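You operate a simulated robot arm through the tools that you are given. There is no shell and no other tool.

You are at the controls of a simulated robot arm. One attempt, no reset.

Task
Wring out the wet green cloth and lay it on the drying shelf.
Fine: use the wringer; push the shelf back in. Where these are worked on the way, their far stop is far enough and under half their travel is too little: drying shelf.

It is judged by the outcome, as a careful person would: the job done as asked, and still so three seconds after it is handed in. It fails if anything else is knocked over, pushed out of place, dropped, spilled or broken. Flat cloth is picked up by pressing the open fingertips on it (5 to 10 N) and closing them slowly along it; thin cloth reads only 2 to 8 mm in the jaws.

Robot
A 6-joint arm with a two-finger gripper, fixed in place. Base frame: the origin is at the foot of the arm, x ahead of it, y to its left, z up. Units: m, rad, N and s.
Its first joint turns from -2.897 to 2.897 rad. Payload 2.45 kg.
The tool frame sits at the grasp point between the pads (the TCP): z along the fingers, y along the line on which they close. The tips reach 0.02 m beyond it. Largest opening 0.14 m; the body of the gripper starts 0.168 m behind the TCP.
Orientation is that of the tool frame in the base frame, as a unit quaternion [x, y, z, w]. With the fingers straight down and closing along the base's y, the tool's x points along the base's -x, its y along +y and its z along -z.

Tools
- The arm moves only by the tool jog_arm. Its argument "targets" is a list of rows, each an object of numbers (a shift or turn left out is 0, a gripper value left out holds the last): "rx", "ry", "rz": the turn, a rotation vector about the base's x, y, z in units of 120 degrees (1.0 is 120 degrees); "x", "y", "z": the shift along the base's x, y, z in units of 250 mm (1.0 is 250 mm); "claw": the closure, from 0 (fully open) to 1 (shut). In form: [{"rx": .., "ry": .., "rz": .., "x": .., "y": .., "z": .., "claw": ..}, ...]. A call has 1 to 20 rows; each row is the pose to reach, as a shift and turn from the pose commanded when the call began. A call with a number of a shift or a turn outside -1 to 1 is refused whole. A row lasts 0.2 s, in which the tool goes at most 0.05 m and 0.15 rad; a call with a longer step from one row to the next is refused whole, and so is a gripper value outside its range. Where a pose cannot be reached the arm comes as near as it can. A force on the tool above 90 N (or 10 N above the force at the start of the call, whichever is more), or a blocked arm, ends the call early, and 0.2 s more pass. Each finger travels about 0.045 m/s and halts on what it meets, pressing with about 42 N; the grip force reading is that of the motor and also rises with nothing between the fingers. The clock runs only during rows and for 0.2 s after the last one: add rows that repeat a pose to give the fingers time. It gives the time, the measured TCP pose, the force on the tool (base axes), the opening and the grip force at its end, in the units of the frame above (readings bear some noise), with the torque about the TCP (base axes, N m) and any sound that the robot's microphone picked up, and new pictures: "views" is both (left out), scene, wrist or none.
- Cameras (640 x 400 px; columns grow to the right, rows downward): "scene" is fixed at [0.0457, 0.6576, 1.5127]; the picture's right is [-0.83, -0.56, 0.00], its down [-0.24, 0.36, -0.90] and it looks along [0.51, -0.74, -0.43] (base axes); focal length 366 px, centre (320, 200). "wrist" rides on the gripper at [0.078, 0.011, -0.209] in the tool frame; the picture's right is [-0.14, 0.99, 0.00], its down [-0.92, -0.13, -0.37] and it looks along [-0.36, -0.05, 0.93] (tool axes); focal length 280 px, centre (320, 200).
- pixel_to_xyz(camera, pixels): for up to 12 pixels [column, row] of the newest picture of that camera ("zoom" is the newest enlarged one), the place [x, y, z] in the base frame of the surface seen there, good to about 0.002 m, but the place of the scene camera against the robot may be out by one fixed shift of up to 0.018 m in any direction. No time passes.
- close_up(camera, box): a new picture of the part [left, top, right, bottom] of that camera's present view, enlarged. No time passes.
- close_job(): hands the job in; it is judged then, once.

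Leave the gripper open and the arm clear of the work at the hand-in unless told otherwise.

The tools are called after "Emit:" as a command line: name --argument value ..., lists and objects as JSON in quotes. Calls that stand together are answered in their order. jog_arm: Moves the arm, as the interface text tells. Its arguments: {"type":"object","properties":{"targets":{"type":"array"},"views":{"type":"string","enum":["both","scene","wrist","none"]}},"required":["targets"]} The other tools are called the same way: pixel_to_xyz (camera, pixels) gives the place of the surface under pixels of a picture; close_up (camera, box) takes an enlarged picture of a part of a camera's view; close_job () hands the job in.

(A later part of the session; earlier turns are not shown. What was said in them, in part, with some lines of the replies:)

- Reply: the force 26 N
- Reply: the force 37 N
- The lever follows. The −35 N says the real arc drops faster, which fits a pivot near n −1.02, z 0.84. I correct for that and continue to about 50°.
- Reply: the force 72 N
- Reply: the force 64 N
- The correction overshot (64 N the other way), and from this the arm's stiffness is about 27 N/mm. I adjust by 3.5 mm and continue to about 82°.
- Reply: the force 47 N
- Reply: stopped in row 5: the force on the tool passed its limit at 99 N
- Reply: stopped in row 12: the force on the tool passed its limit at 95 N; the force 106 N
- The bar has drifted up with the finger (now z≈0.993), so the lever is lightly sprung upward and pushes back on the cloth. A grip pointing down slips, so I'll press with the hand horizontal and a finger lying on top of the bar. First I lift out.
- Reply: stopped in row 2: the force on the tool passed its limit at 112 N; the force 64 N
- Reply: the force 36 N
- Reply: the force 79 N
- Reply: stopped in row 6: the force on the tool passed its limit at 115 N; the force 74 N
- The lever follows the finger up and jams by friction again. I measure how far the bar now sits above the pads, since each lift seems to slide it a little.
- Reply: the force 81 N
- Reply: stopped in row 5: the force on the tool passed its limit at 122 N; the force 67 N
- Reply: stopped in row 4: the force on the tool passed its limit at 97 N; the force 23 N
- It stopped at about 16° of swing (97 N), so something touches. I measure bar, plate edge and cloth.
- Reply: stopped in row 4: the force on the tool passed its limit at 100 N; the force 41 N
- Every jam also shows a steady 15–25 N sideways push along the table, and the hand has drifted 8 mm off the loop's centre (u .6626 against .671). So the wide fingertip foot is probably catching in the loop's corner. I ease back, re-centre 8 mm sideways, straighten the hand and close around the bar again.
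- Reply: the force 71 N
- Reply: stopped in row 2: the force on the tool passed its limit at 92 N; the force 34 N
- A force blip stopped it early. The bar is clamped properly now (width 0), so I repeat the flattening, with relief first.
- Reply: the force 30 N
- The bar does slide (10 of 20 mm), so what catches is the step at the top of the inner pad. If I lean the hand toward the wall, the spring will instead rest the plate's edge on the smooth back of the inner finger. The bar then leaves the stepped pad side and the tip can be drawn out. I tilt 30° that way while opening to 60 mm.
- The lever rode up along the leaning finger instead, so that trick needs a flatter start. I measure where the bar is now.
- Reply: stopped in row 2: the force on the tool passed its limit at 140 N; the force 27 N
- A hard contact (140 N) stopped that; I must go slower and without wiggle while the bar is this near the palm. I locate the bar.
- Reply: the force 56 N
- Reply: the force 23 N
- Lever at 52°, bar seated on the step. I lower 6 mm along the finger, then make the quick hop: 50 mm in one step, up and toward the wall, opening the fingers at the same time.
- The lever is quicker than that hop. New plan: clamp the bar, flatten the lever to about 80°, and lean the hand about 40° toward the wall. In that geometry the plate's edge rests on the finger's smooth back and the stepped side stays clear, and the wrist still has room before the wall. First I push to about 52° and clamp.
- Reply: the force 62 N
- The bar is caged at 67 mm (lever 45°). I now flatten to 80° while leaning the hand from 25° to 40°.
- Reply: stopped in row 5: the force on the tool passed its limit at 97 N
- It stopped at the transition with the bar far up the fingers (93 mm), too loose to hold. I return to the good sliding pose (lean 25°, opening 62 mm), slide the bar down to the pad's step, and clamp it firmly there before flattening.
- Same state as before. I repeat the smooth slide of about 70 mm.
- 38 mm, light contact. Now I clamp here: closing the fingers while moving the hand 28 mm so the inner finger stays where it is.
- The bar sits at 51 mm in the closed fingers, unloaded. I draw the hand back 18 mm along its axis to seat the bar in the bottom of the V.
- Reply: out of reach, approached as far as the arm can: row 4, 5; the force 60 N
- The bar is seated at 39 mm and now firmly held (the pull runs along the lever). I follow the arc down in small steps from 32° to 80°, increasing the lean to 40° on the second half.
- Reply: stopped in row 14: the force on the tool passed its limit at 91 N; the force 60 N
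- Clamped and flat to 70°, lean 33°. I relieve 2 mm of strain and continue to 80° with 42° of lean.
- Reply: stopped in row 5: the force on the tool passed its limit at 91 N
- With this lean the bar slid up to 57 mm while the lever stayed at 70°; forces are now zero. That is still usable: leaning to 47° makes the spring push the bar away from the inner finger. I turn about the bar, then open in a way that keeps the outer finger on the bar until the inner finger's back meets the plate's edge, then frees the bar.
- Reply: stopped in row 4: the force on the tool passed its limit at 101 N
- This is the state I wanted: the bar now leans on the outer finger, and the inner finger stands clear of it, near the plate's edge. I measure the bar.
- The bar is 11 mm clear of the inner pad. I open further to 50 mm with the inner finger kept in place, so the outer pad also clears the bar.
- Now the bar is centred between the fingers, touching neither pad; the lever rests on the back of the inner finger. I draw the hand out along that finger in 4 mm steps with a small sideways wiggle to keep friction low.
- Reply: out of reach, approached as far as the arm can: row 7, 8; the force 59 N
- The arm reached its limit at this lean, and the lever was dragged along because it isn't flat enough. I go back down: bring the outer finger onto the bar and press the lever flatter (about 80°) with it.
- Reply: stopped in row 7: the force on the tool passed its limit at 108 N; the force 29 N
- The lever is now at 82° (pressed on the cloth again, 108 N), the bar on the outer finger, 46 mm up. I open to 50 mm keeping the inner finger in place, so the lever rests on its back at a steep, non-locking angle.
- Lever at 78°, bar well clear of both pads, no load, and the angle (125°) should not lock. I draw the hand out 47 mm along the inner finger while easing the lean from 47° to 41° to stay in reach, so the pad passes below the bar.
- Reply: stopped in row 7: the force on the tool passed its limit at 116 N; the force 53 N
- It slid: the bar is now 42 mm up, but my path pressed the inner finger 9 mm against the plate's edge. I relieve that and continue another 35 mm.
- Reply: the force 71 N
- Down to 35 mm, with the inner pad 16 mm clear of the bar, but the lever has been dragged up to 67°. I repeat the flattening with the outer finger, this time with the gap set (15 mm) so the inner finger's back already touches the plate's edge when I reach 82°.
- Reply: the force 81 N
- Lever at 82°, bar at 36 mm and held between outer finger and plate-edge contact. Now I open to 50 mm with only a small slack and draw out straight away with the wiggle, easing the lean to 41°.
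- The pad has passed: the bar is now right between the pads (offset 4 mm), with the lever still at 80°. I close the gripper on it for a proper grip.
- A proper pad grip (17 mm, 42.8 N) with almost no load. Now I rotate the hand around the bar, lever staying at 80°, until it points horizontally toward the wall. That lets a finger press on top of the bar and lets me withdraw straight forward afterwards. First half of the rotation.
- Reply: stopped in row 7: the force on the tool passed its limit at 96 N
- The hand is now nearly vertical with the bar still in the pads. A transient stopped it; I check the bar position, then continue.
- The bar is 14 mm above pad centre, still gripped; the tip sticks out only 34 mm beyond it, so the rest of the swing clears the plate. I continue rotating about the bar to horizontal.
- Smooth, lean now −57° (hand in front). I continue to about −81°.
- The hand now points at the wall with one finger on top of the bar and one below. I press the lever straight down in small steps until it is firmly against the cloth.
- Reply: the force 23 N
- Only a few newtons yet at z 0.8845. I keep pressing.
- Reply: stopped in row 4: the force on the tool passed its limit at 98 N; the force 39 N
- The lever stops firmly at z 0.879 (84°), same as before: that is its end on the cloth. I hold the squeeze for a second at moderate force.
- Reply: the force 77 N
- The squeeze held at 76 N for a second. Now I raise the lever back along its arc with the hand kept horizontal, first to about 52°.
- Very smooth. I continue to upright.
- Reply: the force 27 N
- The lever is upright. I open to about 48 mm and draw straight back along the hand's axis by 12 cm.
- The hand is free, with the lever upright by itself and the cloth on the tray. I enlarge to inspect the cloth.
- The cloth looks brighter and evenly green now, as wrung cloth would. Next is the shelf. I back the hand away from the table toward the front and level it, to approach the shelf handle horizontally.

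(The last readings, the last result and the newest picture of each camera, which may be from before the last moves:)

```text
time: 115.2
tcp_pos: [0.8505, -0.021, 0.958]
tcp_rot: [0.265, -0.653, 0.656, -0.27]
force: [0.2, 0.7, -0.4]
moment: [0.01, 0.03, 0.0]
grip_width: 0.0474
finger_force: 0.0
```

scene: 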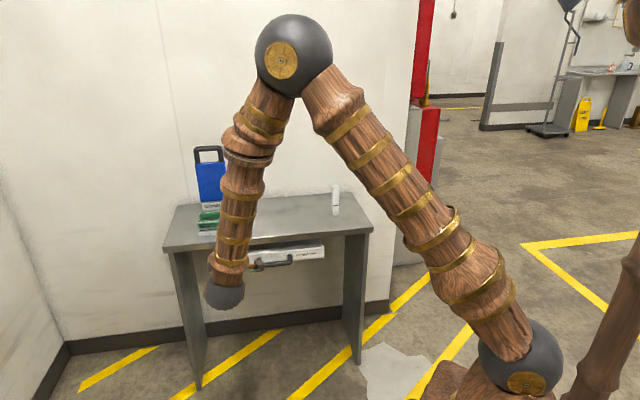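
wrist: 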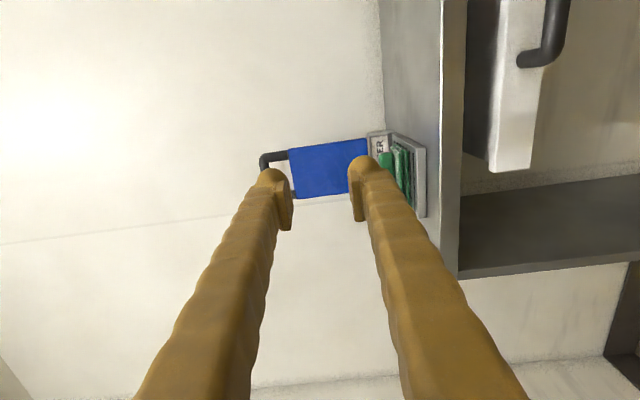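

The hand is level in front of the table. I move it down and along to face the shelf handle.

Emit:
jog_arm --targets '[{"x": -0.06, "y": -0.06, "z": -0.12}, {"x": -0.12, "y": -0.12, "z": -0.24}, {"x": -0.18, "y": -0.18, "z": -0.36}, {"x": -0.25, "y": -0.25, "z": -0.48}, {"x": -0.32, "y": -0.32, "z": -0.6}, {"x": -0.38, "y": -0.38, "z": -0.72}, {"x": -0.38, "y": -0.38, "z": -0.85}, {"x": -0.38, "y": -0.38, "z": -0.85}]'

```text
time: 117.0
tcp_pos: [0.7571, -0.1177, 0.7451]
tcp_rot: [0.265, -0.654, 0.655, -0.27]
force: [-0.4, -0.7, -1.3]
moment: [-0.02, 0.0, -0.02]
grip_width: 0.0477
finger_force: 0.1
```

scene: 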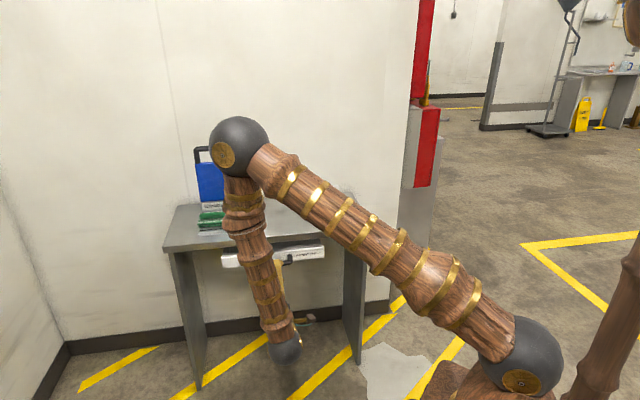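
wrist: 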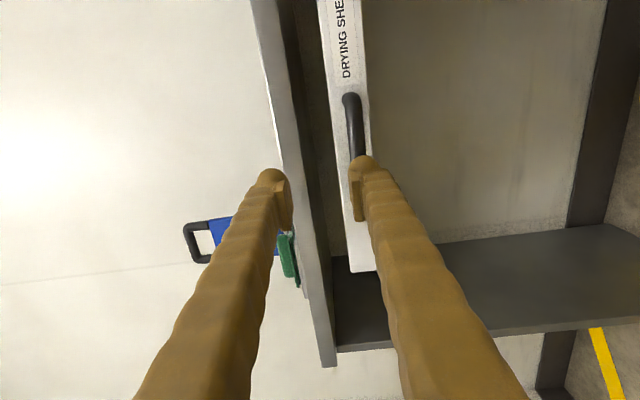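

The handle is visible at columns 345–365 from row 95 downward, partly behind the lower finger. I measure it and the drawer front.

Emit:
pixel_to_xyz --camera "wrist" --pixels '[[350, 98], [356, 110], [359, 125], [361, 145], [352, 125], [366, 140], [330, 100], [345, 200], [350, 250], [335, 120], [340, 60], [370, 240]]'

Emit:
close_up --camera "wrist" --box '[260, 40, 420, 290]'

```text
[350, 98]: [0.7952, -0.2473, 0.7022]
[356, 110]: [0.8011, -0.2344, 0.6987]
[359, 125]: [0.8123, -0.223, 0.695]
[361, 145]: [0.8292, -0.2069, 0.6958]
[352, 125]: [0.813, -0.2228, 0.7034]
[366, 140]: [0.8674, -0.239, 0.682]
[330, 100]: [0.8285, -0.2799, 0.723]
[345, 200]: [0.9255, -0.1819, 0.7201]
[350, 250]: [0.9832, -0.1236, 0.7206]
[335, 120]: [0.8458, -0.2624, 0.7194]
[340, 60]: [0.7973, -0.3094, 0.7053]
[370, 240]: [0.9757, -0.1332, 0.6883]
```

```text
1.60 times, centred on (340, 165) of wrist
```

zoom: 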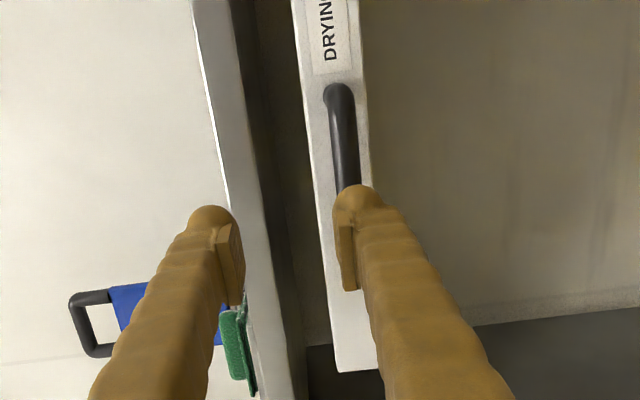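

The handle bar centre is at about n −0.738, z 0.699 (u 0.39–0.52), 39 mm in front of the drawer face. I lower 46 mm, then advance 12 cm so it sits between the pads.

Emit:
jog_arm --targets '[{"z": -0.09}, {"z": -0.184}, {"x": 0.09, "y": -0.09, "z": -0.184}, {"x": 0.18, "y": -0.18, "z": -0.184}, {"x": 0.26, "y": -0.26, "z": -0.184}, {"x": 0.31, "y": -0.31, "z": -0.184}, {"x": 0.343, "y": -0.343, "z": -0.184}, {"x": 0.343, "y": -0.343, "z": -0.184}]'

Emit:
close_up --camera "wrist" --box '[240, 80, 420, 280]'

```text
time: 118.8
tcp_pos: [0.8425, -0.2005, 0.7005]
tcp_rot: [0.265, -0.653, 0.655, -0.271]
force: [-0.6, -0.2, -0.5]
moment: [-0.03, -0.04, 0.02]
grip_width: 0.0474
finger_force: 0.0
```

scene: 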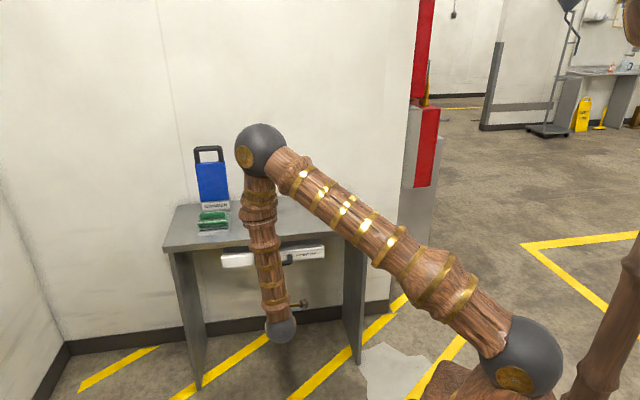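
wrist: 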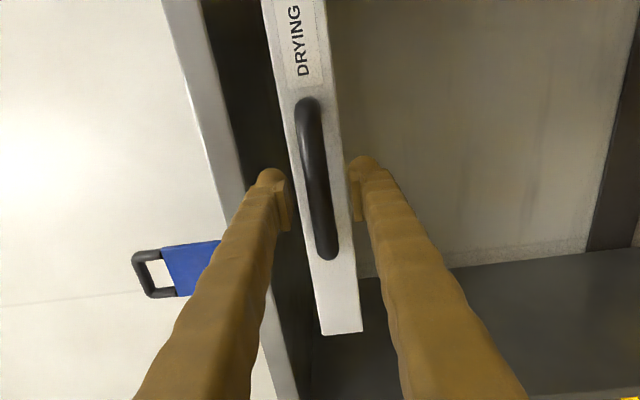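

```text
2.00 times, centred on (330, 180) of wrist
```

zoom: 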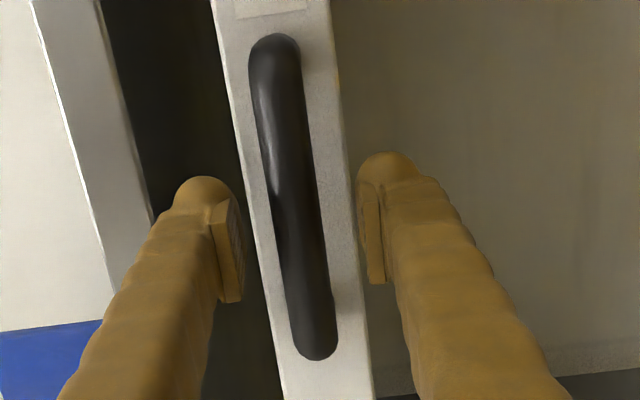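

The bar lies between the pads. I close on it, then pull gently straight out.

Emit:
jog_arm --targets '[{"claw": 0.8}, {"claw": 0.9}, {"claw": 1.0}, {"claw": 1.0}, {"claw": 1.0}, {"x": -0.03, "y": 0.03, "claw": 1.0}, {"x": -0.06, "y": 0.06}, {"x": -0.1, "y": 0.1}, {"x": -0.14, "y": 0.14}]'

```text
time: 120.8
tcp_pos: [0.808, -0.1652, 0.6991]
tcp_rot: [0.265, -0.654, 0.656, -0.27]
force: [-2.2, -3.7, 22.0]
moment: [-0.71, 0.57, 0.36]
grip_width: 0.0163
finger_force: 41.6
```

scene: 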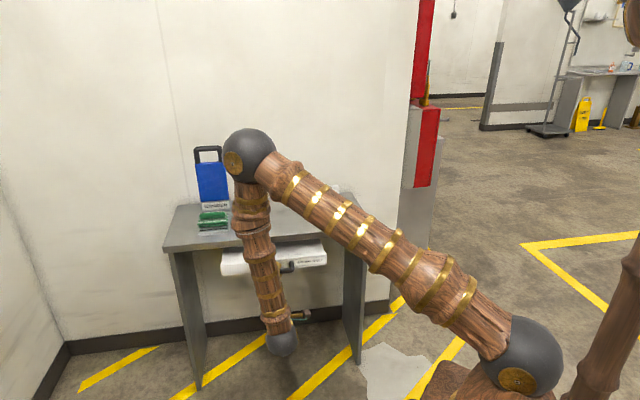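
wrist: 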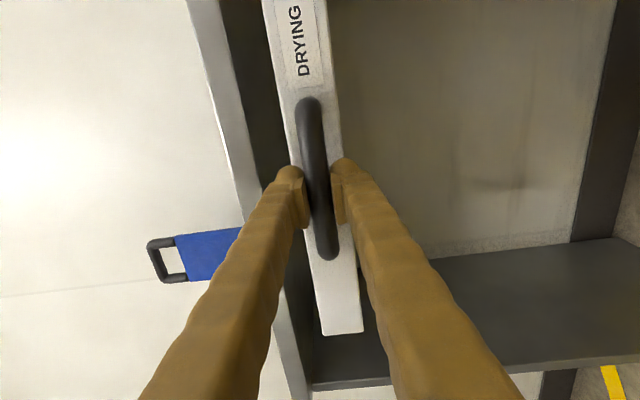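

The shelf slides out with the hand (5 cm so far). I keep pulling, watching the force for its stop.

Emit:
jog_arm --targets '[{"x": -0.06, "y": 0.06, "z": 0.003}, {"x": -0.12, "y": 0.12, "z": 0.003}, {"x": -0.18, "y": 0.18, "z": 0.003}, {"x": -0.24, "y": 0.24, "z": 0.003}, {"x": -0.3, "y": 0.3, "z": 0.003}, {"x": -0.36, "y": 0.36, "z": 0.003}]'

```text
time: 122.2
tcp_pos: [0.7167, -0.0741, 0.6999]
tcp_rot: [0.264, -0.654, 0.656, -0.27]
force: [-4.7, -6.4, -0.8]
moment: [-0.59, 0.64, 0.53]
grip_width: 0.0157
finger_force: 41.8
```

scene: 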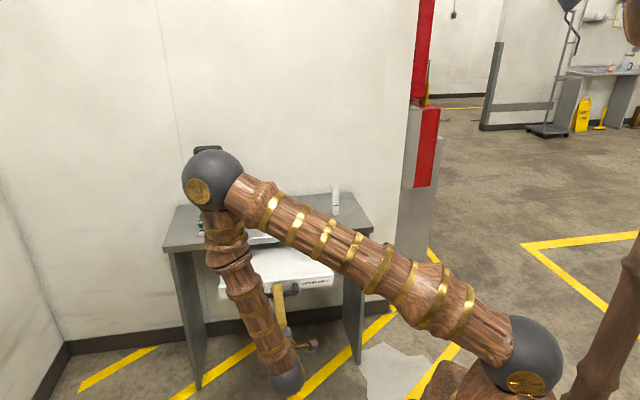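
wrist: 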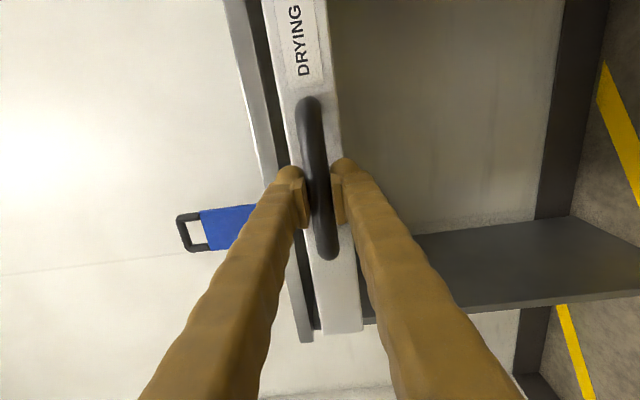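

18 cm out, still free. I continue in smaller steps to the stop.

Emit:
jog_arm --targets '[{"x": -0.03, "y": 0.03}, {"x": -0.06, "y": 0.06}, {"x": -0.09, "y": 0.09}, {"x": -0.12, "y": 0.12}, {"x": -0.15, "y": 0.15}]'

```text
time: 123.3
tcp_pos: [0.68, -0.0383, 0.7006]
tcp_rot: [0.266, -0.655, 0.655, -0.268]
force: [12.0, -15.2, -15.5]
moment: [-0.57, 0.76, -0.02]
grip_width: 0.0186
finger_force: 43.9
```

scene: 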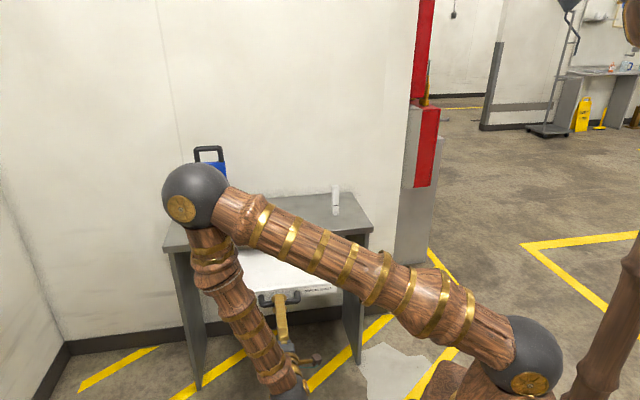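
wrist: 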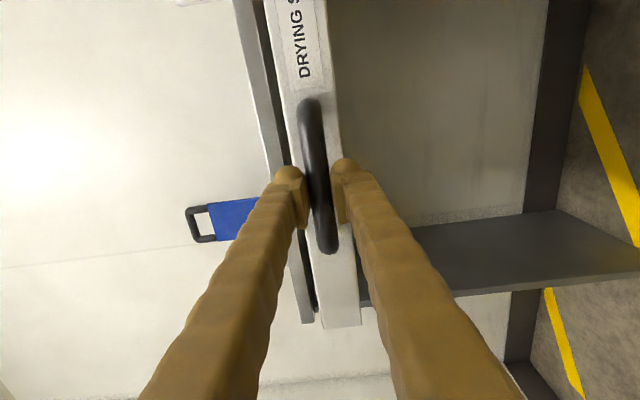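

About 23 cm out and now 19 N resistance. I check the drawer's front position, to see whether it moved with the hand or stopped.

Emit:
pixel_to_xyz --camera "wrist" --pixels '[[300, 60], [290, 100], [335, 300], [310, 120], [315, 150], [345, 310]]'

Emit:
jog_arm --targets '[{"x": -0.015, "y": 0.015}, {"x": -0.03, "y": 0.03}]' --views "wrist"

Emit:
pixel_to_xyz --camera "wrist" --pixels '[[300, 60], [290, 100], [335, 300], [310, 120], [315, 150], [345, 310]]'

```text
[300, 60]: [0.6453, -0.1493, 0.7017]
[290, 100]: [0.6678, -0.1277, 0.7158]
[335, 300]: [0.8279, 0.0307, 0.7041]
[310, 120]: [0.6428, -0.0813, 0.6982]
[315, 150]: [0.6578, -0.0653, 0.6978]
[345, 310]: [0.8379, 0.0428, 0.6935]
```

```text
time: 124.0
tcp_pos: [0.673, -0.0315, 0.7002]
tcp_rot: [0.266, -0.653, 0.656, -0.27]
force: [0.0, 0.0, -0.4]
moment: [0.02, 0.01, -0.01]
grip_width: 0.0002
finger_force: 29.3
```

wrist: 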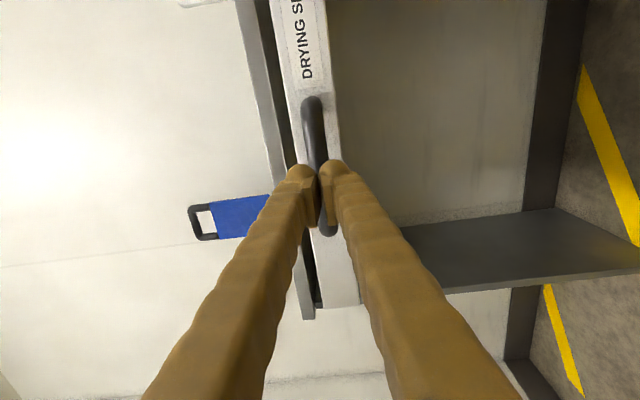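

```text
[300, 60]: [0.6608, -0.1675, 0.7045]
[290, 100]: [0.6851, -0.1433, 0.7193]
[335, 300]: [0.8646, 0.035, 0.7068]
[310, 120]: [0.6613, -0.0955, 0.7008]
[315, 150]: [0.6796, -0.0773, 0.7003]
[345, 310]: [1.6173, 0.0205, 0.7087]
```

The shelf reached its stop (front went from n −0.783 to −0.562). The pads then slipped off and it rolled back about 2 cm, so it is still 20 cm out. I back off, rise, and turn the hand to point down.

Emit:
jog_arm --targets '[{"x": -0.06, "y": 0.06, "claw": 0.8}, {"x": -0.12, "y": 0.12, "claw": 0.6}, {"x": -0.12, "y": 0.12, "z": 0.18}, {"x": -0.12, "y": 0.12, "z": 0.36}, {"x": -0.12, "y": 0.12, "z": 0.54, "rx": 0.048, "ry": 0.048}, {"x": -0.1, "y": 0.1, "z": 0.7, "rx": 0.096, "ry": 0.096}, {"x": -0.08, "y": 0.08, "z": 0.86, "rx": 0.144, "ry": 0.144}, {"x": -0.06, "y": 0.06, "z": 0.98, "rx": 0.192, "ry": 0.192}, {"x": -0.06, "y": 0.06, "z": 1.0, "rx": 0.24, "ry": 0.24}, {"x": -0.06, "y": 0.06, "z": 1.0, "rx": 0.288, "ry": 0.288}, {"x": -0.06, "y": 0.06, "z": 1.0, "rx": 0.336, "ry": 0.336}, {"x": -0.06, "y": 0.06, "z": 1.0, "rx": 0.384, "ry": 0.384}, {"x": -0.06, "y": 0.06, "z": 1.0, "rx": 0.432, "ry": 0.432}, {"x": -0.06, "y": 0.06, "z": 1.0, "rx": 0.48, "ry": 0.48}, {"x": -0.06, "y": 0.06, "z": 1.0, "rx": 0.5303, "ry": 0.5303}, {"x": -0.06, "y": 0.06, "z": 1.0, "rx": 0.5303, "ry": 0.5303}]'

```text
time: 127.3
tcp_pos: [0.6575, -0.0157, 0.9494]
tcp_rot: [-0.38, 0.925, -0.004, -0.003]
force: [0.0, -0.4, -0.4]
moment: [0.0, 0.01, 0.0]
grip_width: 0.056
finger_force: 0.1
out of reach, approached as far as the arm can: row 5, 6
```

scene: 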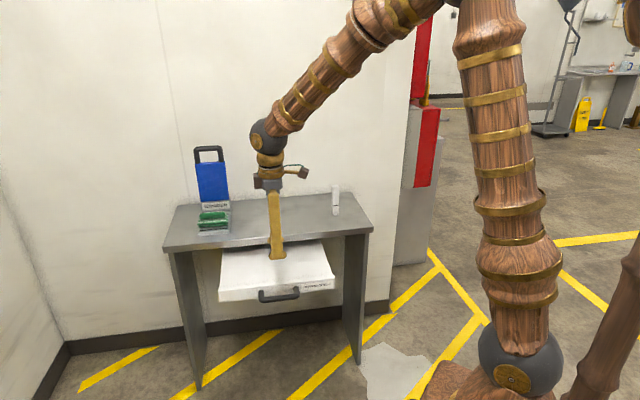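
wrist: 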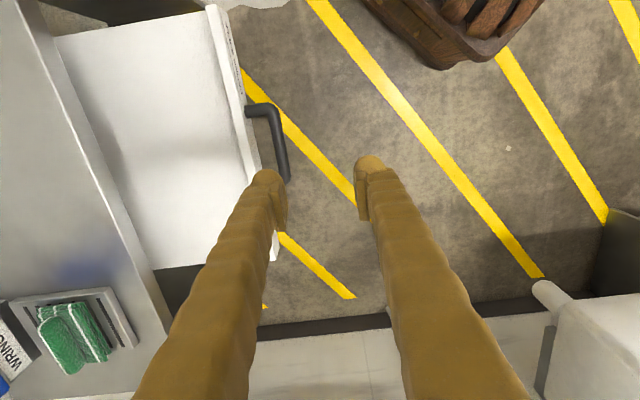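

The shelf is well open: a flat white tray at wrist (60–250, 20–260). I measure tray surface, lip and cloth.

Emit:
pixel_to_xyz --camera "wrist" --pixels '[[150, 100], [180, 180], [100, 60], [190, 60], [220, 150], [170, 240], [215, 20], [235, 130], [80, 320], [62, 340], [90, 335], [60, 310]]'

Emit:
close_up --camera "wrist" --box '[0, 0, 300, 380]'

```text
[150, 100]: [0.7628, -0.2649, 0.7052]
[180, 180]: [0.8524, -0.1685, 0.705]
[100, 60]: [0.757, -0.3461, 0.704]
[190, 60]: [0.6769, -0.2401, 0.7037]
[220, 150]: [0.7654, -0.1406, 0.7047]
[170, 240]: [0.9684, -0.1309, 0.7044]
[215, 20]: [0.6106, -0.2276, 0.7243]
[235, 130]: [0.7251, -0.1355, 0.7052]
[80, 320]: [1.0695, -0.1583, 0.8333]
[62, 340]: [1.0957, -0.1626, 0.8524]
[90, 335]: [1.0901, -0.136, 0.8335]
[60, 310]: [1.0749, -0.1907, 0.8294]
```

```text
1.05 times, centred on (150, 190) of wrist (not enlarged: the box is as wide or as high as the picture)
```

zoom: 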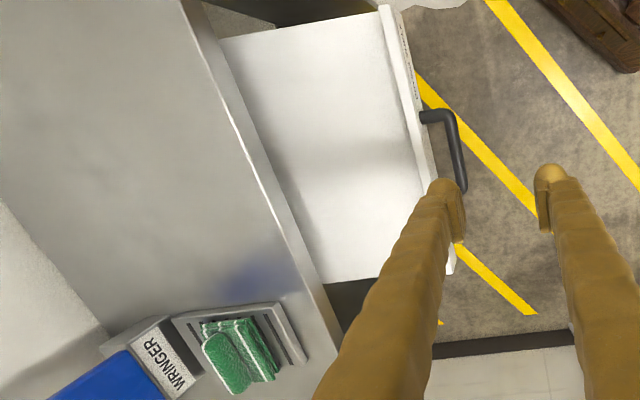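

The tray surface is at z 0.7045, exposed from the table edge (n −0.787) to its lip (n −0.59). Now I fetch the cloth. I move over toward the wringer at a safe height.

Emit:
jog_arm --targets '[{"x": 0.08, "y": -0.02, "z": 0.12}, {"x": 0.24, "y": -0.07, "z": 0.24}, {"x": 0.42, "y": -0.13, "z": 0.28}, {"x": 0.6, "y": -0.19, "z": 0.28}, {"x": 0.78, "y": -0.25, "z": 0.28}, {"x": 0.96, "y": -0.31, "z": 0.28}, {"x": 0.96, "y": -0.31, "z": 0.28}]' --views "none"

```text
refused: row 2 steps farther than a row can; nothing moved
```

A step was slightly too long; I resend with smaller ones.

Emit:
jog_arm --targets '[{"x": 0.08, "y": -0.02, "z": 0.12}, {"x": 0.2, "y": -0.06, "z": 0.24}, {"x": 0.38, "y": -0.12, "z": 0.28}, {"x": 0.56, "y": -0.18, "z": 0.28}, {"x": 0.74, "y": -0.24, "z": 0.28}, {"x": 0.92, "y": -0.3, "z": 0.28}, {"x": 0.96, "y": -0.31, "z": 0.28}]' --views "none"

```text
time: 128.9
tcp_pos: [0.8984, -0.095, 1.0213]
tcp_rot: [-0.379, 0.925, -0.004, -0.003]
force: [-1.3, 0.4, 0.3]
moment: [0.02, 0.01, -0.01]
grip_width: 0.0561
finger_force: 0.0
```

Next leg, to above the wringer's tray just in front of the lever.

Emit:
jog_arm --targets '[{"x": 0.17, "y": -0.045}, {"x": 0.34, "y": -0.09}, {"x": 0.51, "y": -0.135}, {"x": 0.68, "y": -0.18}, {"x": 0.81, "y": -0.2}, {"x": 0.81, "y": -0.2}]'

Emit:
pixel_to_xyz --camera "wrist" --pixels '[[318, 120], [320, 150], [322, 180], [310, 150], [314, 150], [326, 150], [330, 150], [335, 150]]'

Emit:
close_up --camera "wrist" --box '[220, 80, 420, 240]'

```text
time: 130.3
tcp_pos: [1.1013, -0.1452, 1.0207]
tcp_rot: [-0.379, 0.925, -0.005, -0.003]
force: [-1.2, 0.5, 0.5]
moment: [-0.03, -0.01, 0.01]
grip_width: 0.056
finger_force: 0.1
```

scene: 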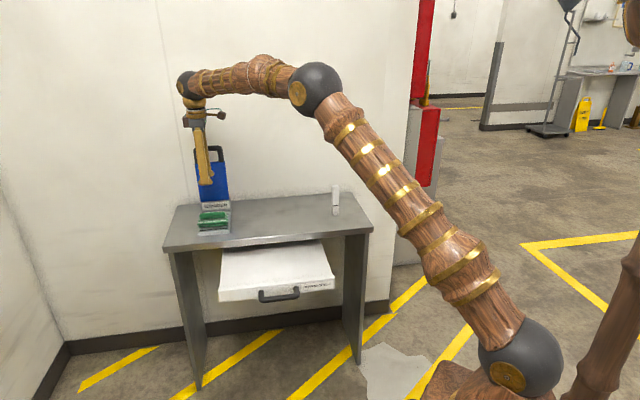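
wrist: 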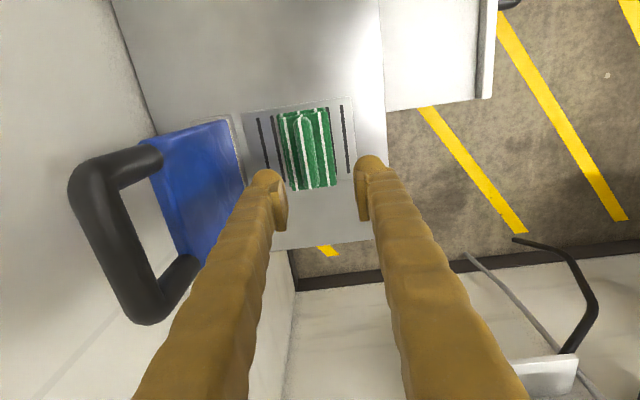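

```text
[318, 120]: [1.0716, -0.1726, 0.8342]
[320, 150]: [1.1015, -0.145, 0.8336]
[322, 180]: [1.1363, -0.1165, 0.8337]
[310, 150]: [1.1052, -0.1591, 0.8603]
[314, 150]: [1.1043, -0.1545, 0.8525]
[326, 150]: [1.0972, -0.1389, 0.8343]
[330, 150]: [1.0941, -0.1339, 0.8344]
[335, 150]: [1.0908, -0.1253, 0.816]
```

```text
2.50 times, centred on (320, 160) of wrist
```

zoom: 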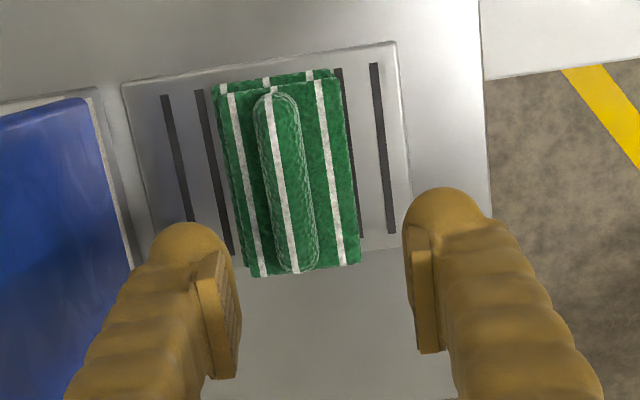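

I measure the ridge across (columns 297–318).

Emit:
pixel_to_xyz --camera "wrist" --pixels '[[296, 145], [299, 145], [302, 145], [305, 145], [308, 145], [312, 145], [304, 122], [310, 182], [303, 115], [311, 186]]'

```text
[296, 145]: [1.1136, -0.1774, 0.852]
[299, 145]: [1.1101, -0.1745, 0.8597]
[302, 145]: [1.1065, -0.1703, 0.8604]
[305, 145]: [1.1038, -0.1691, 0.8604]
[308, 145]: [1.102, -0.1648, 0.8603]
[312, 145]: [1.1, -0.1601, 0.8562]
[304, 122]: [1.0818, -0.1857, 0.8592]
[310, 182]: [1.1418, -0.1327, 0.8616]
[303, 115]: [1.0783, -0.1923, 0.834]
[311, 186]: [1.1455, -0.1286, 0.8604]
```

Ridge centre: n −0.902, u 0.675, same as I placed it. I shift over it, go down to z 0.860, and close on the ridge.

Emit:
jog_arm --targets '[{"x": 0.0524, "y": -0.064, "z": -0.1}, {"x": 0.0524, "y": -0.064, "z": -0.25}, {"x": 0.0524, "y": -0.064, "z": -0.4}, {"x": 0.0524, "y": -0.064, "z": -0.53}, {"x": 0.0524, "y": -0.064, "z": -0.6}, {"x": 0.0524, "y": -0.064, "z": -0.642}, {"x": 0.0524, "y": -0.064, "z": -0.642}, {"x": 0.0524, "y": -0.064, "z": -0.642, "claw": 0.7}, {"x": 0.0524, "y": -0.064, "z": -0.642, "claw": 0.8}, {"x": 0.0524, "y": -0.064, "z": -0.642, "claw": 0.9}, {"x": 0.0524, "y": -0.064, "z": -0.642, "claw": 1.0}, {"x": 0.0524, "y": -0.064, "z": -0.642, "claw": 1.0}, {"x": 0.0524, "y": -0.064, "z": -0.642, "claw": 1.0}]'

```text
time: 133.2
tcp_pos: [1.113, -0.1591, 0.8603]
tcp_rot: [-0.379, 0.925, -0.004, -0.003]
force: [0.1, 0.5, -0.2]
moment: [0.02, -0.02, 0.02]
grip_width: 0.0224
finger_force: 42.2
```

scene: 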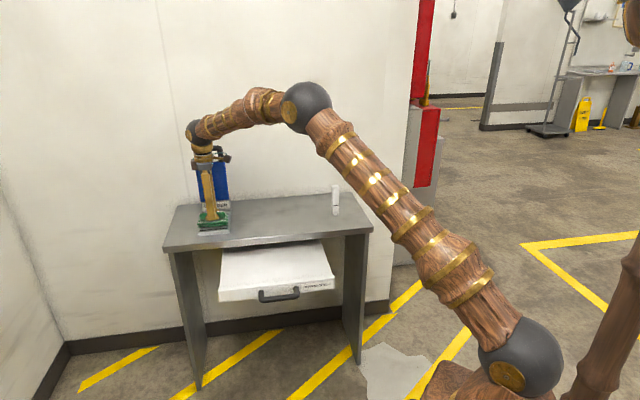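
wrist: 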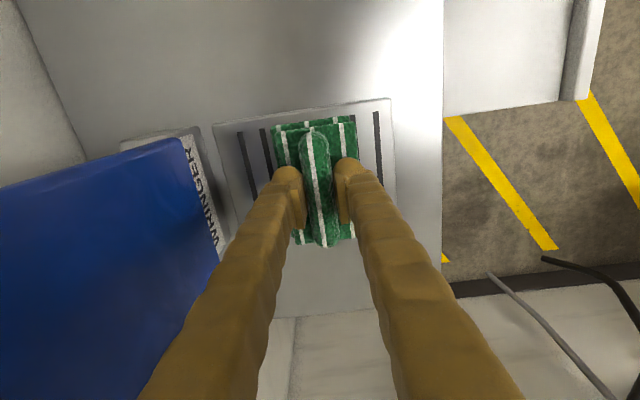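

Gripped (22 mm, 42 N). I lift it and carry it away from the wringer.

Emit:
jog_arm --targets '[{"z": 0.08}, {"z": 0.2}, {"z": 0.32}, {"x": -0.05, "z": 0.4}, {"x": -0.2, "z": 0.4}, {"x": -0.38, "z": 0.4}, {"x": -0.56, "z": 0.4}, {"x": -0.74, "z": 0.4}, {"x": -0.9, "z": 0.4}, {"x": -0.9, "z": 0.4}]'

```text
time: 135.3
tcp_pos: [0.8881, -0.1602, 0.9591]
tcp_rot: [-0.38, 0.925, -0.004, -0.003]
force: [-0.6, -0.5, -1.1]
moment: [0.01, -0.02, 0.01]
grip_width: 0.0223
finger_force: 42.1
```

scene: 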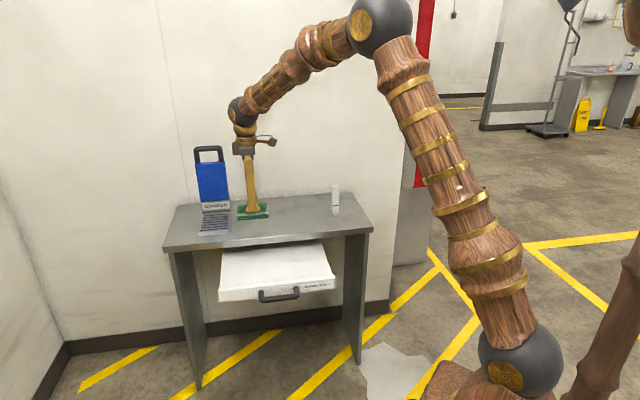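
wrist: 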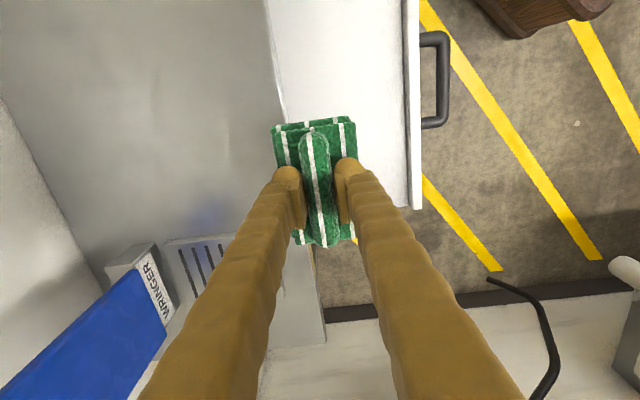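

The cloth hangs securely. I check the shelf's position and lip from here before lowering.

Emit:
pixel_to_xyz --camera "wrist" --pixels '[[350, 60], [385, 150], [402, 100], [410, 60], [416, 60], [415, 200], [275, 40], [290, 110], [380, 190], [300, 40]]'

```text
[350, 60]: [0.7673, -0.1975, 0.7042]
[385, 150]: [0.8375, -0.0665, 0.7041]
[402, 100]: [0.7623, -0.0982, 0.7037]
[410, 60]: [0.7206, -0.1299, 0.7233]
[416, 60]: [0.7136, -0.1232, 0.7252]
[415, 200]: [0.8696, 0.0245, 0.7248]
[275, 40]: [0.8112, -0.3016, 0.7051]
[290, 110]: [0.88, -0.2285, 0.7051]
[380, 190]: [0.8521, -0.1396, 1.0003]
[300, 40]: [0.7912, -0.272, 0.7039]
```

The tray's usable depth is n −0.787 to −0.605. I move over its middle (n −0.69, u 0.455) and lower to just above it.

Emit:
jog_arm --targets '[{"x": -0.15, "y": -0.01}, {"x": -0.314, "y": -0.024}, {"x": -0.314, "y": -0.024, "z": -0.15}, {"x": -0.314, "y": -0.024, "z": -0.32}, {"x": -0.314, "y": -0.024, "z": -0.5}, {"x": -0.314, "y": -0.024, "z": -0.66}, {"x": -0.314, "y": -0.024, "z": -0.76}, {"x": -0.314, "y": -0.024, "z": -0.815}, {"x": -0.314, "y": -0.024, "z": -0.815}]'

```text
time: 137.3
tcp_pos: [0.8108, -0.1638, 0.7564]
tcp_rot: [-0.379, 0.925, -0.004, -0.003]
force: [0.3, -0.1, -0.4]
moment: [0.01, -0.02, 0.02]
grip_width: 0.0223
finger_force: 42.5
```

scene: 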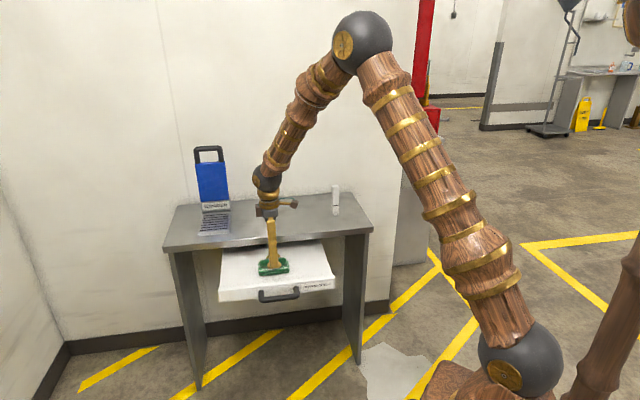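
wrist: 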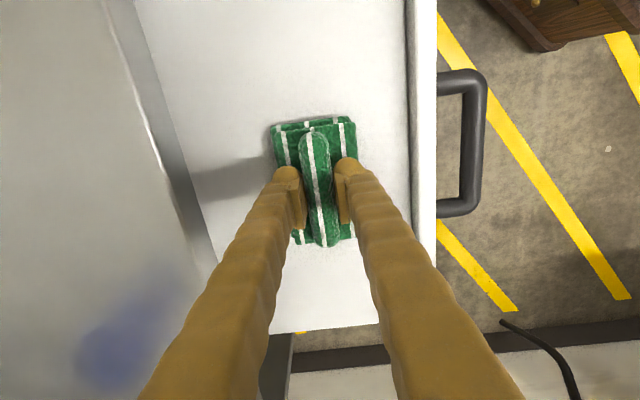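

Right over the tray. I lower in 1.5 mm steps until it touches.

Emit:
jog_arm --targets '[{"z": -0.008}, {"z": -0.016}, {"z": -0.022}, {"z": -0.028}, {"z": -0.028}]' --views "none"

```text
time: 138.6
tcp_pos: [0.8109, -0.1661, 0.7506]
tcp_rot: [-0.379, 0.925, -0.005, -0.004]
force: [-0.6, -0.5, -0.7]
moment: [0.0, 0.01, 0.0]
grip_width: 0.0223
finger_force: 41.4
```

Still free at z 0.7506. A little more.

Emit:
jog_arm --targets '[{"z": -0.005}, {"z": -0.01}, {"z": -0.01}]' --views "none"

```text
time: 139.3
tcp_pos: [0.8104, -0.1665, 0.7484]
tcp_rot: [-0.38, 0.925, -0.005, -0.003]
force: [-3.5, -3.1, 21.6]
moment: [-0.13, 0.13, -0.03]
grip_width: 0.0221
finger_force: 42.1
```

It rests on the tray (22 N). I ease up 1 mm, open slowly, and rise.

Emit:
jog_arm --targets '[{"z": 0.003}, {"z": 0.003, "claw": 0.8}, {"z": 0.003, "claw": 0.7}, {"z": 0.003, "claw": 0.62}, {"z": 0.003, "claw": 0.6}, {"z": 0.003, "claw": 0.6}, {"z": 0.06}, {"z": 0.16}, {"z": 0.32}, {"z": 0.5}, {"z": 0.68}, {"z": 0.85}]'

Emit:
close_up --camera "scene" --box '[190, 180, 390, 320]'

```text
time: 141.9
tcp_pos: [0.8096, -0.1652, 0.9587]
tcp_rot: [-0.379, 0.925, -0.004, -0.003]
force: [-0.5, -0.2, 0.6]
moment: [0.0, 0.02, -0.02]
grip_width: 0.0559
finger_force: 0.1
```

scene: 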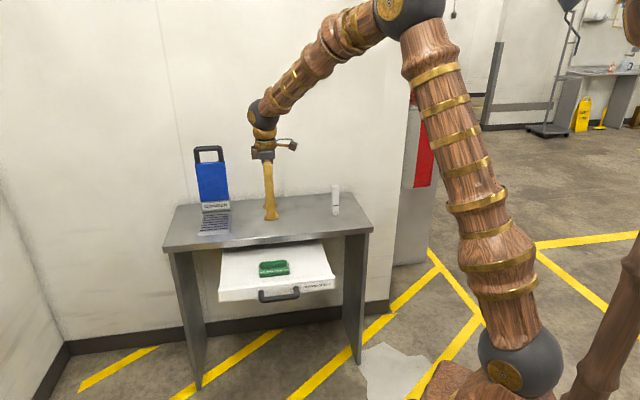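
wrist: 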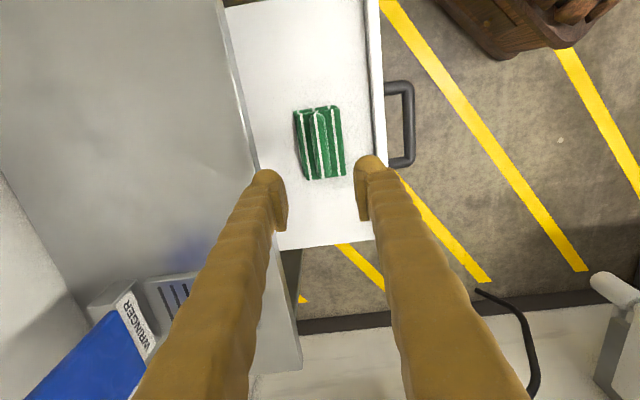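

```text
2.86 times, centred on (290, 250) of scene
```

zoom: 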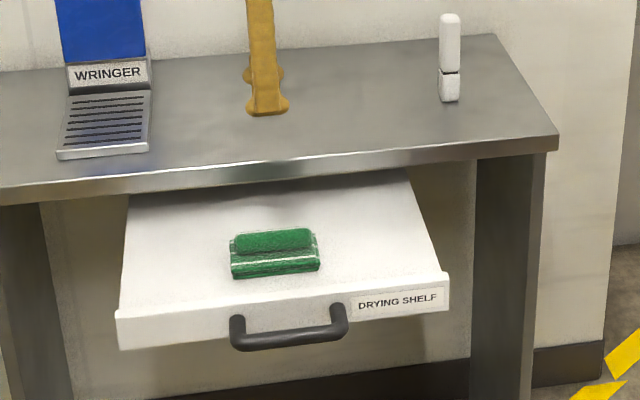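

The cloth lies on the shelf, centred. Now I'll push the shelf in. I close the fingers, move in front of the handle and go down, hand vertical.

Emit:
jog_arm --targets '[{"x": -0.12, "y": 0.12, "claw": 0.8}, {"x": -0.25, "y": 0.25, "claw": 1.0}, {"x": -0.38, "y": 0.38, "claw": 1.0}, {"x": -0.5, "y": 0.5}, {"x": -0.61, "y": 0.61}, {"x": -0.62, "y": 0.62, "z": -0.15}, {"x": -0.62, "y": 0.62, "z": -0.32}, {"x": -0.62, "y": 0.62, "z": -0.5}, {"x": -0.62, "y": 0.62, "z": -0.68}, {"x": -0.62, "y": 0.62, "z": -0.8}]'

Emit:
pixel_to_xyz --camera "wrist" --pixels '[[270, 120], [275, 150], [270, 100], [262, 140], [250, 120], [245, 170]]'

```text
time: 144.2
tcp_pos: [0.6529, -0.0107, 0.7592]
tcp_rot: [-0.38, 0.925, -0.004, -0.003]
force: [0.1, -0.1, 1.2]
moment: [0.01, 0.03, 0.02]
grip_width: 0.0
finger_force: 29.2
```

scene: 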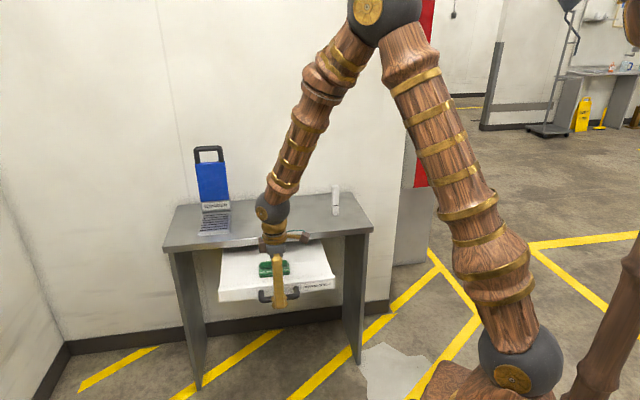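
wrist: 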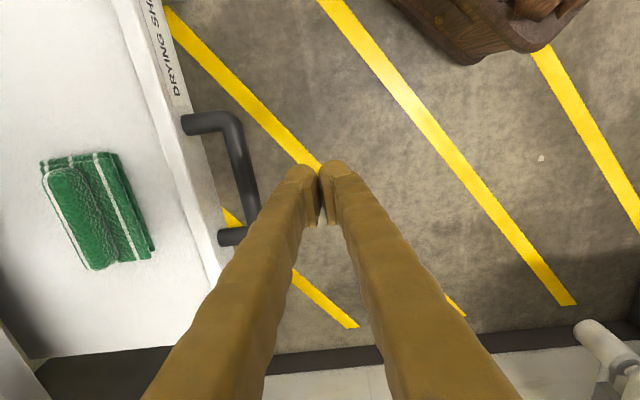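

```text
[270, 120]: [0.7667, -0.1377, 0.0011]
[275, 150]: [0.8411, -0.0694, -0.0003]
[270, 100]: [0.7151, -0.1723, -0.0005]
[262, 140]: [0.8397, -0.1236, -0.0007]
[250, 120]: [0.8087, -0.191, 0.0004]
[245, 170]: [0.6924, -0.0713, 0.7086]
```

The handle bar is at n −0.54, z ≈0.70, and the closed fingers are 7 cm in front of it at its middle. I lower to handle height and push steadily inward.

Emit:
jog_arm --targets '[{"z": -0.1}, {"z": -0.217}, {"x": 0.08, "y": -0.08, "z": -0.217}, {"x": 0.14, "y": -0.14, "z": -0.217}, {"x": 0.19, "y": -0.19, "z": -0.217}, {"x": 0.24, "y": -0.24, "z": -0.217}, {"x": 0.29, "y": -0.29, "z": -0.217}, {"x": 0.34, "y": -0.34, "z": -0.217}, {"x": 0.39, "y": -0.39, "z": -0.217}, {"x": 0.44, "y": -0.44, "z": -0.217}, {"x": 0.49, "y": -0.49, "z": -0.217}, {"x": 0.54, "y": -0.54, "z": -0.217}]'

```text
time: 146.8
tcp_pos: [0.7913, -0.1464, 0.7058]
tcp_rot: [-0.381, 0.925, -0.004, -0.003]
force: [-0.1, 0.0, -0.2]
moment: [0.02, -0.02, -0.04]
grip_width: 0.0
finger_force: 29.6
```

scene: 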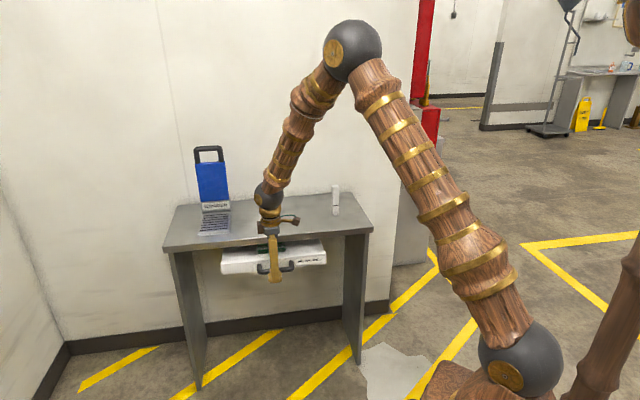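
wrist: 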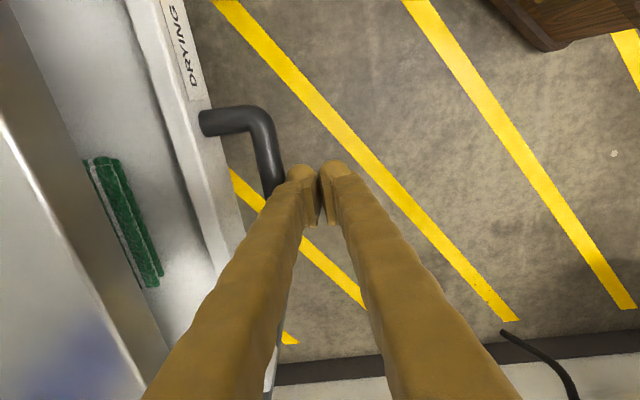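

The shelf is sliding in and the cloth is passing under the tabletop freely. I push on, more slowly near the end.

Emit:
jog_arm --targets '[{"x": 0.04, "y": -0.04}, {"x": 0.08, "y": -0.08}, {"x": 0.11, "y": -0.11}, {"x": 0.135, "y": -0.135}, {"x": 0.155, "y": -0.155}, {"x": 0.17, "y": -0.17}]'

Emit:
pixel_to_xyz --camera "wrist" --pixels '[[200, 60], [215, 140], [240, 120], [262, 150], [230, 210], [205, 20]]'

```text
time: 147.9
tcp_pos: [0.8214, -0.1769, 0.7052]
tcp_rot: [-0.381, 0.925, 0.002, -0.008]
force: [-11.9, 11.4, 8.6]
moment: [-0.11, -0.11, 0.11]
grip_width: 0.0001
finger_force: 29.3
stopped in row 5: the force on the tool passed its limit at 107 N (the readings are from after the stop); the commanded pose is now the measured one
```

scene: 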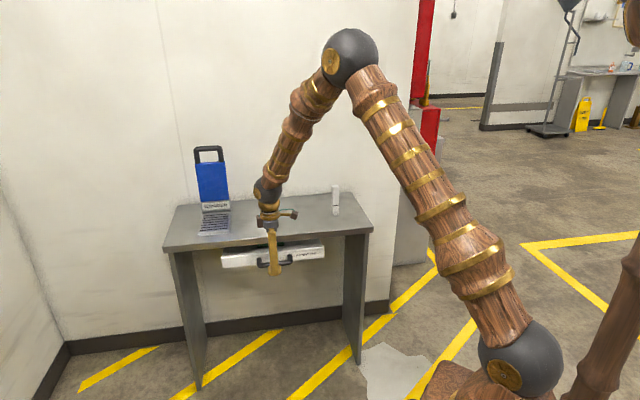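
wrist: 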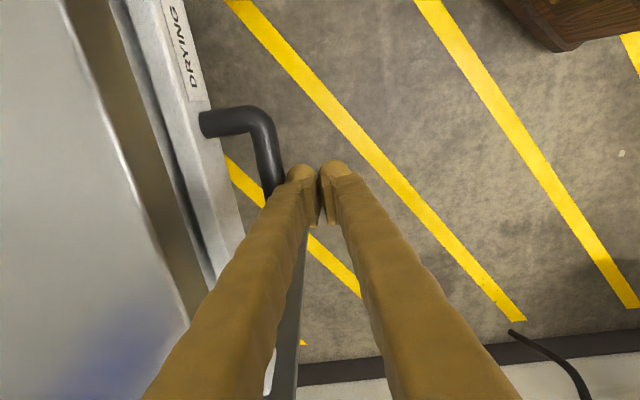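

```text
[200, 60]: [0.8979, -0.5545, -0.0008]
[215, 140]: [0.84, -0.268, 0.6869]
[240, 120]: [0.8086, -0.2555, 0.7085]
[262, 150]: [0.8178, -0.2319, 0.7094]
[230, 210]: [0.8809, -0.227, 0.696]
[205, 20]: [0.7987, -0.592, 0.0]
```

The drawer face is at n −0.783, exactly its original closed position, so the shelf is fully in. I back away from the handle and rise.

Emit:
jog_arm --targets '[{"x": -0.06, "y": 0.06}, {"x": -0.14, "y": 0.14}, {"x": -0.24, "y": 0.24}, {"x": -0.36, "y": 0.36}, {"x": -0.48, "y": 0.48}, {"x": -0.52, "y": 0.52, "z": 0.15}, {"x": -0.52, "y": 0.52, "z": 0.34, "claw": 0.8}, {"x": -0.52, "y": 0.52, "z": 0.53, "claw": 0.5}, {"x": -0.52, "y": 0.52, "z": 0.72, "claw": 0.3}, {"x": -0.52, "y": 0.52, "z": 0.9, "claw": 0.0}, {"x": -0.52, "y": 0.52, "z": 0.95, "claw": 0.0}, {"x": -0.52, "y": 0.52, "z": 0.95, "claw": 0.0}, {"x": -0.52, "y": 0.52, "z": 0.95, "claw": 0.0}]'

Emit:
close_up --camera "scene" --box '[150, 130, 390, 310]'

Emit:
pixel_to_xyz --camera "scene" --pixels '[[222, 258], [322, 250], [335, 187], [208, 150], [300, 250], [245, 262]]'

```text
time: 150.7
tcp_pos: [0.6903, -0.0477, 0.9416]
tcp_rot: [-0.381, 0.924, 0.0, -0.007]
force: [0.2, -1.2, -0.6]
moment: [-0.02, 0.0, 0.01]
grip_width: 0.1374
finger_force: 0.0
```

scene: 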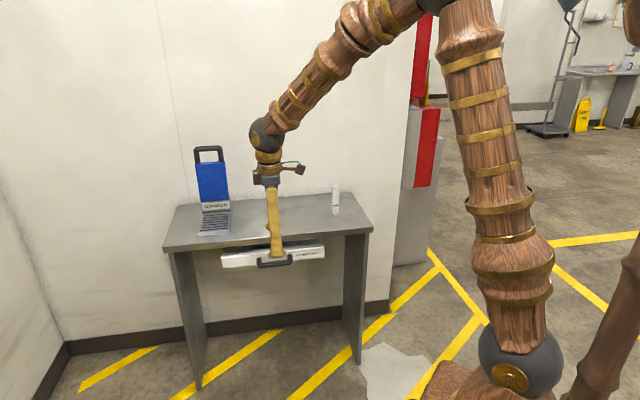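
wrist: 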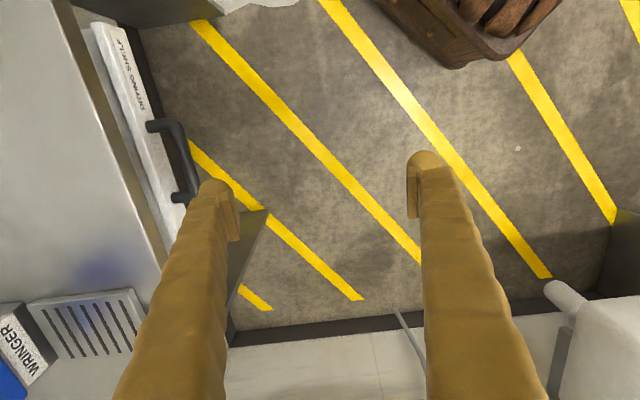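

```text
2.22 times, centred on (270, 220) of scene
```

zoom: 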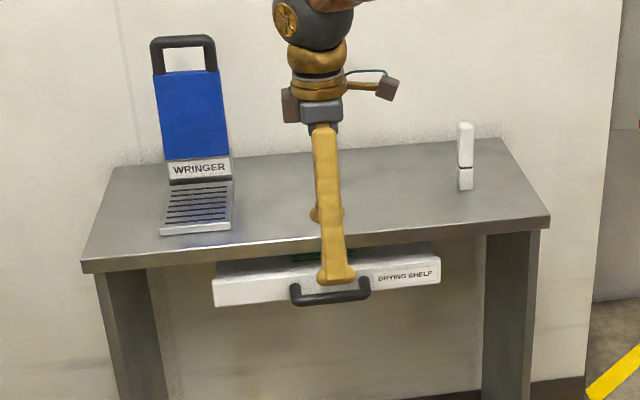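

```text
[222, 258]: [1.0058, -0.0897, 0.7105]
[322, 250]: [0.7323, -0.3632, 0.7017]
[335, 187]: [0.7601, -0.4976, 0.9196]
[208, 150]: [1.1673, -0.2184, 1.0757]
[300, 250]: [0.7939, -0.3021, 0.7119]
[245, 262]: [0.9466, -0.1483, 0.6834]
```

The shelf front reads the same place as at the start and a bit of the green cloth shows above it. The wringer and white item are where they were. I raise the arm clear and take a last look.

Emit:
jog_arm --targets '[{"x": -0.05, "y": 0.05, "z": 0.15}, {"x": -0.1, "y": 0.1, "z": 0.32}, {"x": -0.1, "y": 0.1, "z": 0.5}, {"x": -0.1, "y": 0.1, "z": 0.68}, {"x": -0.1, "y": 0.1, "z": 0.8}, {"x": -0.1, "y": 0.1, "z": 0.8}]' --views "scene"

Emit:
close_up --camera "scene" --box '[190, 200, 350, 290]'

```text
time: 152.1
tcp_pos: [0.6669, -0.0218, 1.144]
tcp_rot: [-0.381, 0.925, -0.001, -0.008]
force: [0.5, 0.0, -0.8]
moment: [-0.01, 0.02, -0.02]
grip_width: 0.1397
finger_force: 0.1
```

scene: 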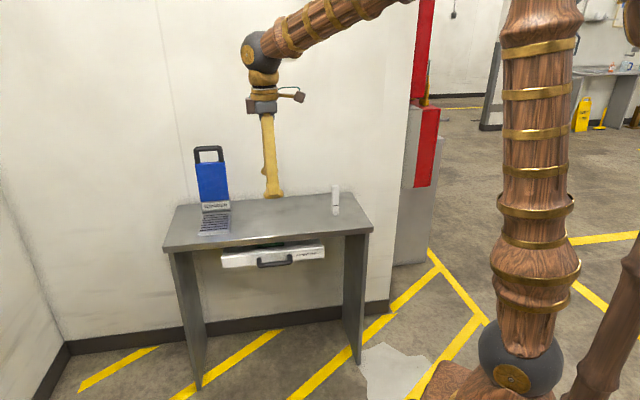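

```text
4.00 times, centred on (270, 245) of scene
```

zoom: 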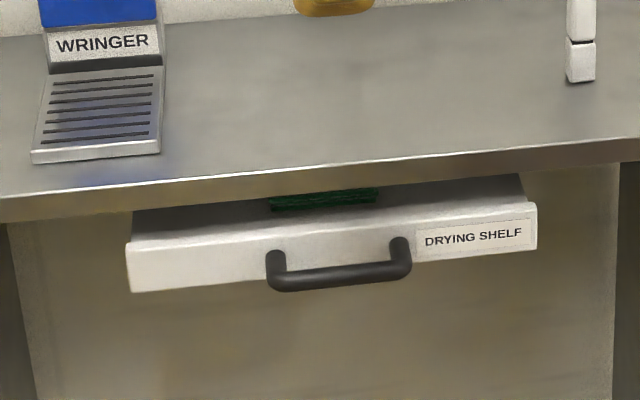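

The cloth is on the closed shelf, the wringer is empty and upright, the gripper is open and the arm is clear. Handing in.

Emit:
close_job

```text
The job is handed in.
```

I've handed in the job: the green cloth went through the wringer and is now on the drying shelf, with the shelf pushed back in.

- **Wringing:** I pressed the lever down onto the cloth to its stop several times. The last press was held at about 76 N for a second. The cloth looked brighter afterwards, but no reading or sound confirmed that it is actually wrung out.
- **Shelf:** I pulled it out about 22 cm to its stop, laid the cloth in the middle, and pushed it shut. The front reads the same position as at the start.
- **Other objects:** The white item on the table and the wringer read where they were before, and nothing was knocked over or dropped.

Partway through, a finger got caught in the wringer handle's loop. Freeing it took many tries, with forces on the tool peaking at about 140 N. I saw no damage to the wringer, and its lever stands upright again.

The gripper is open and the arm is clear of the table.
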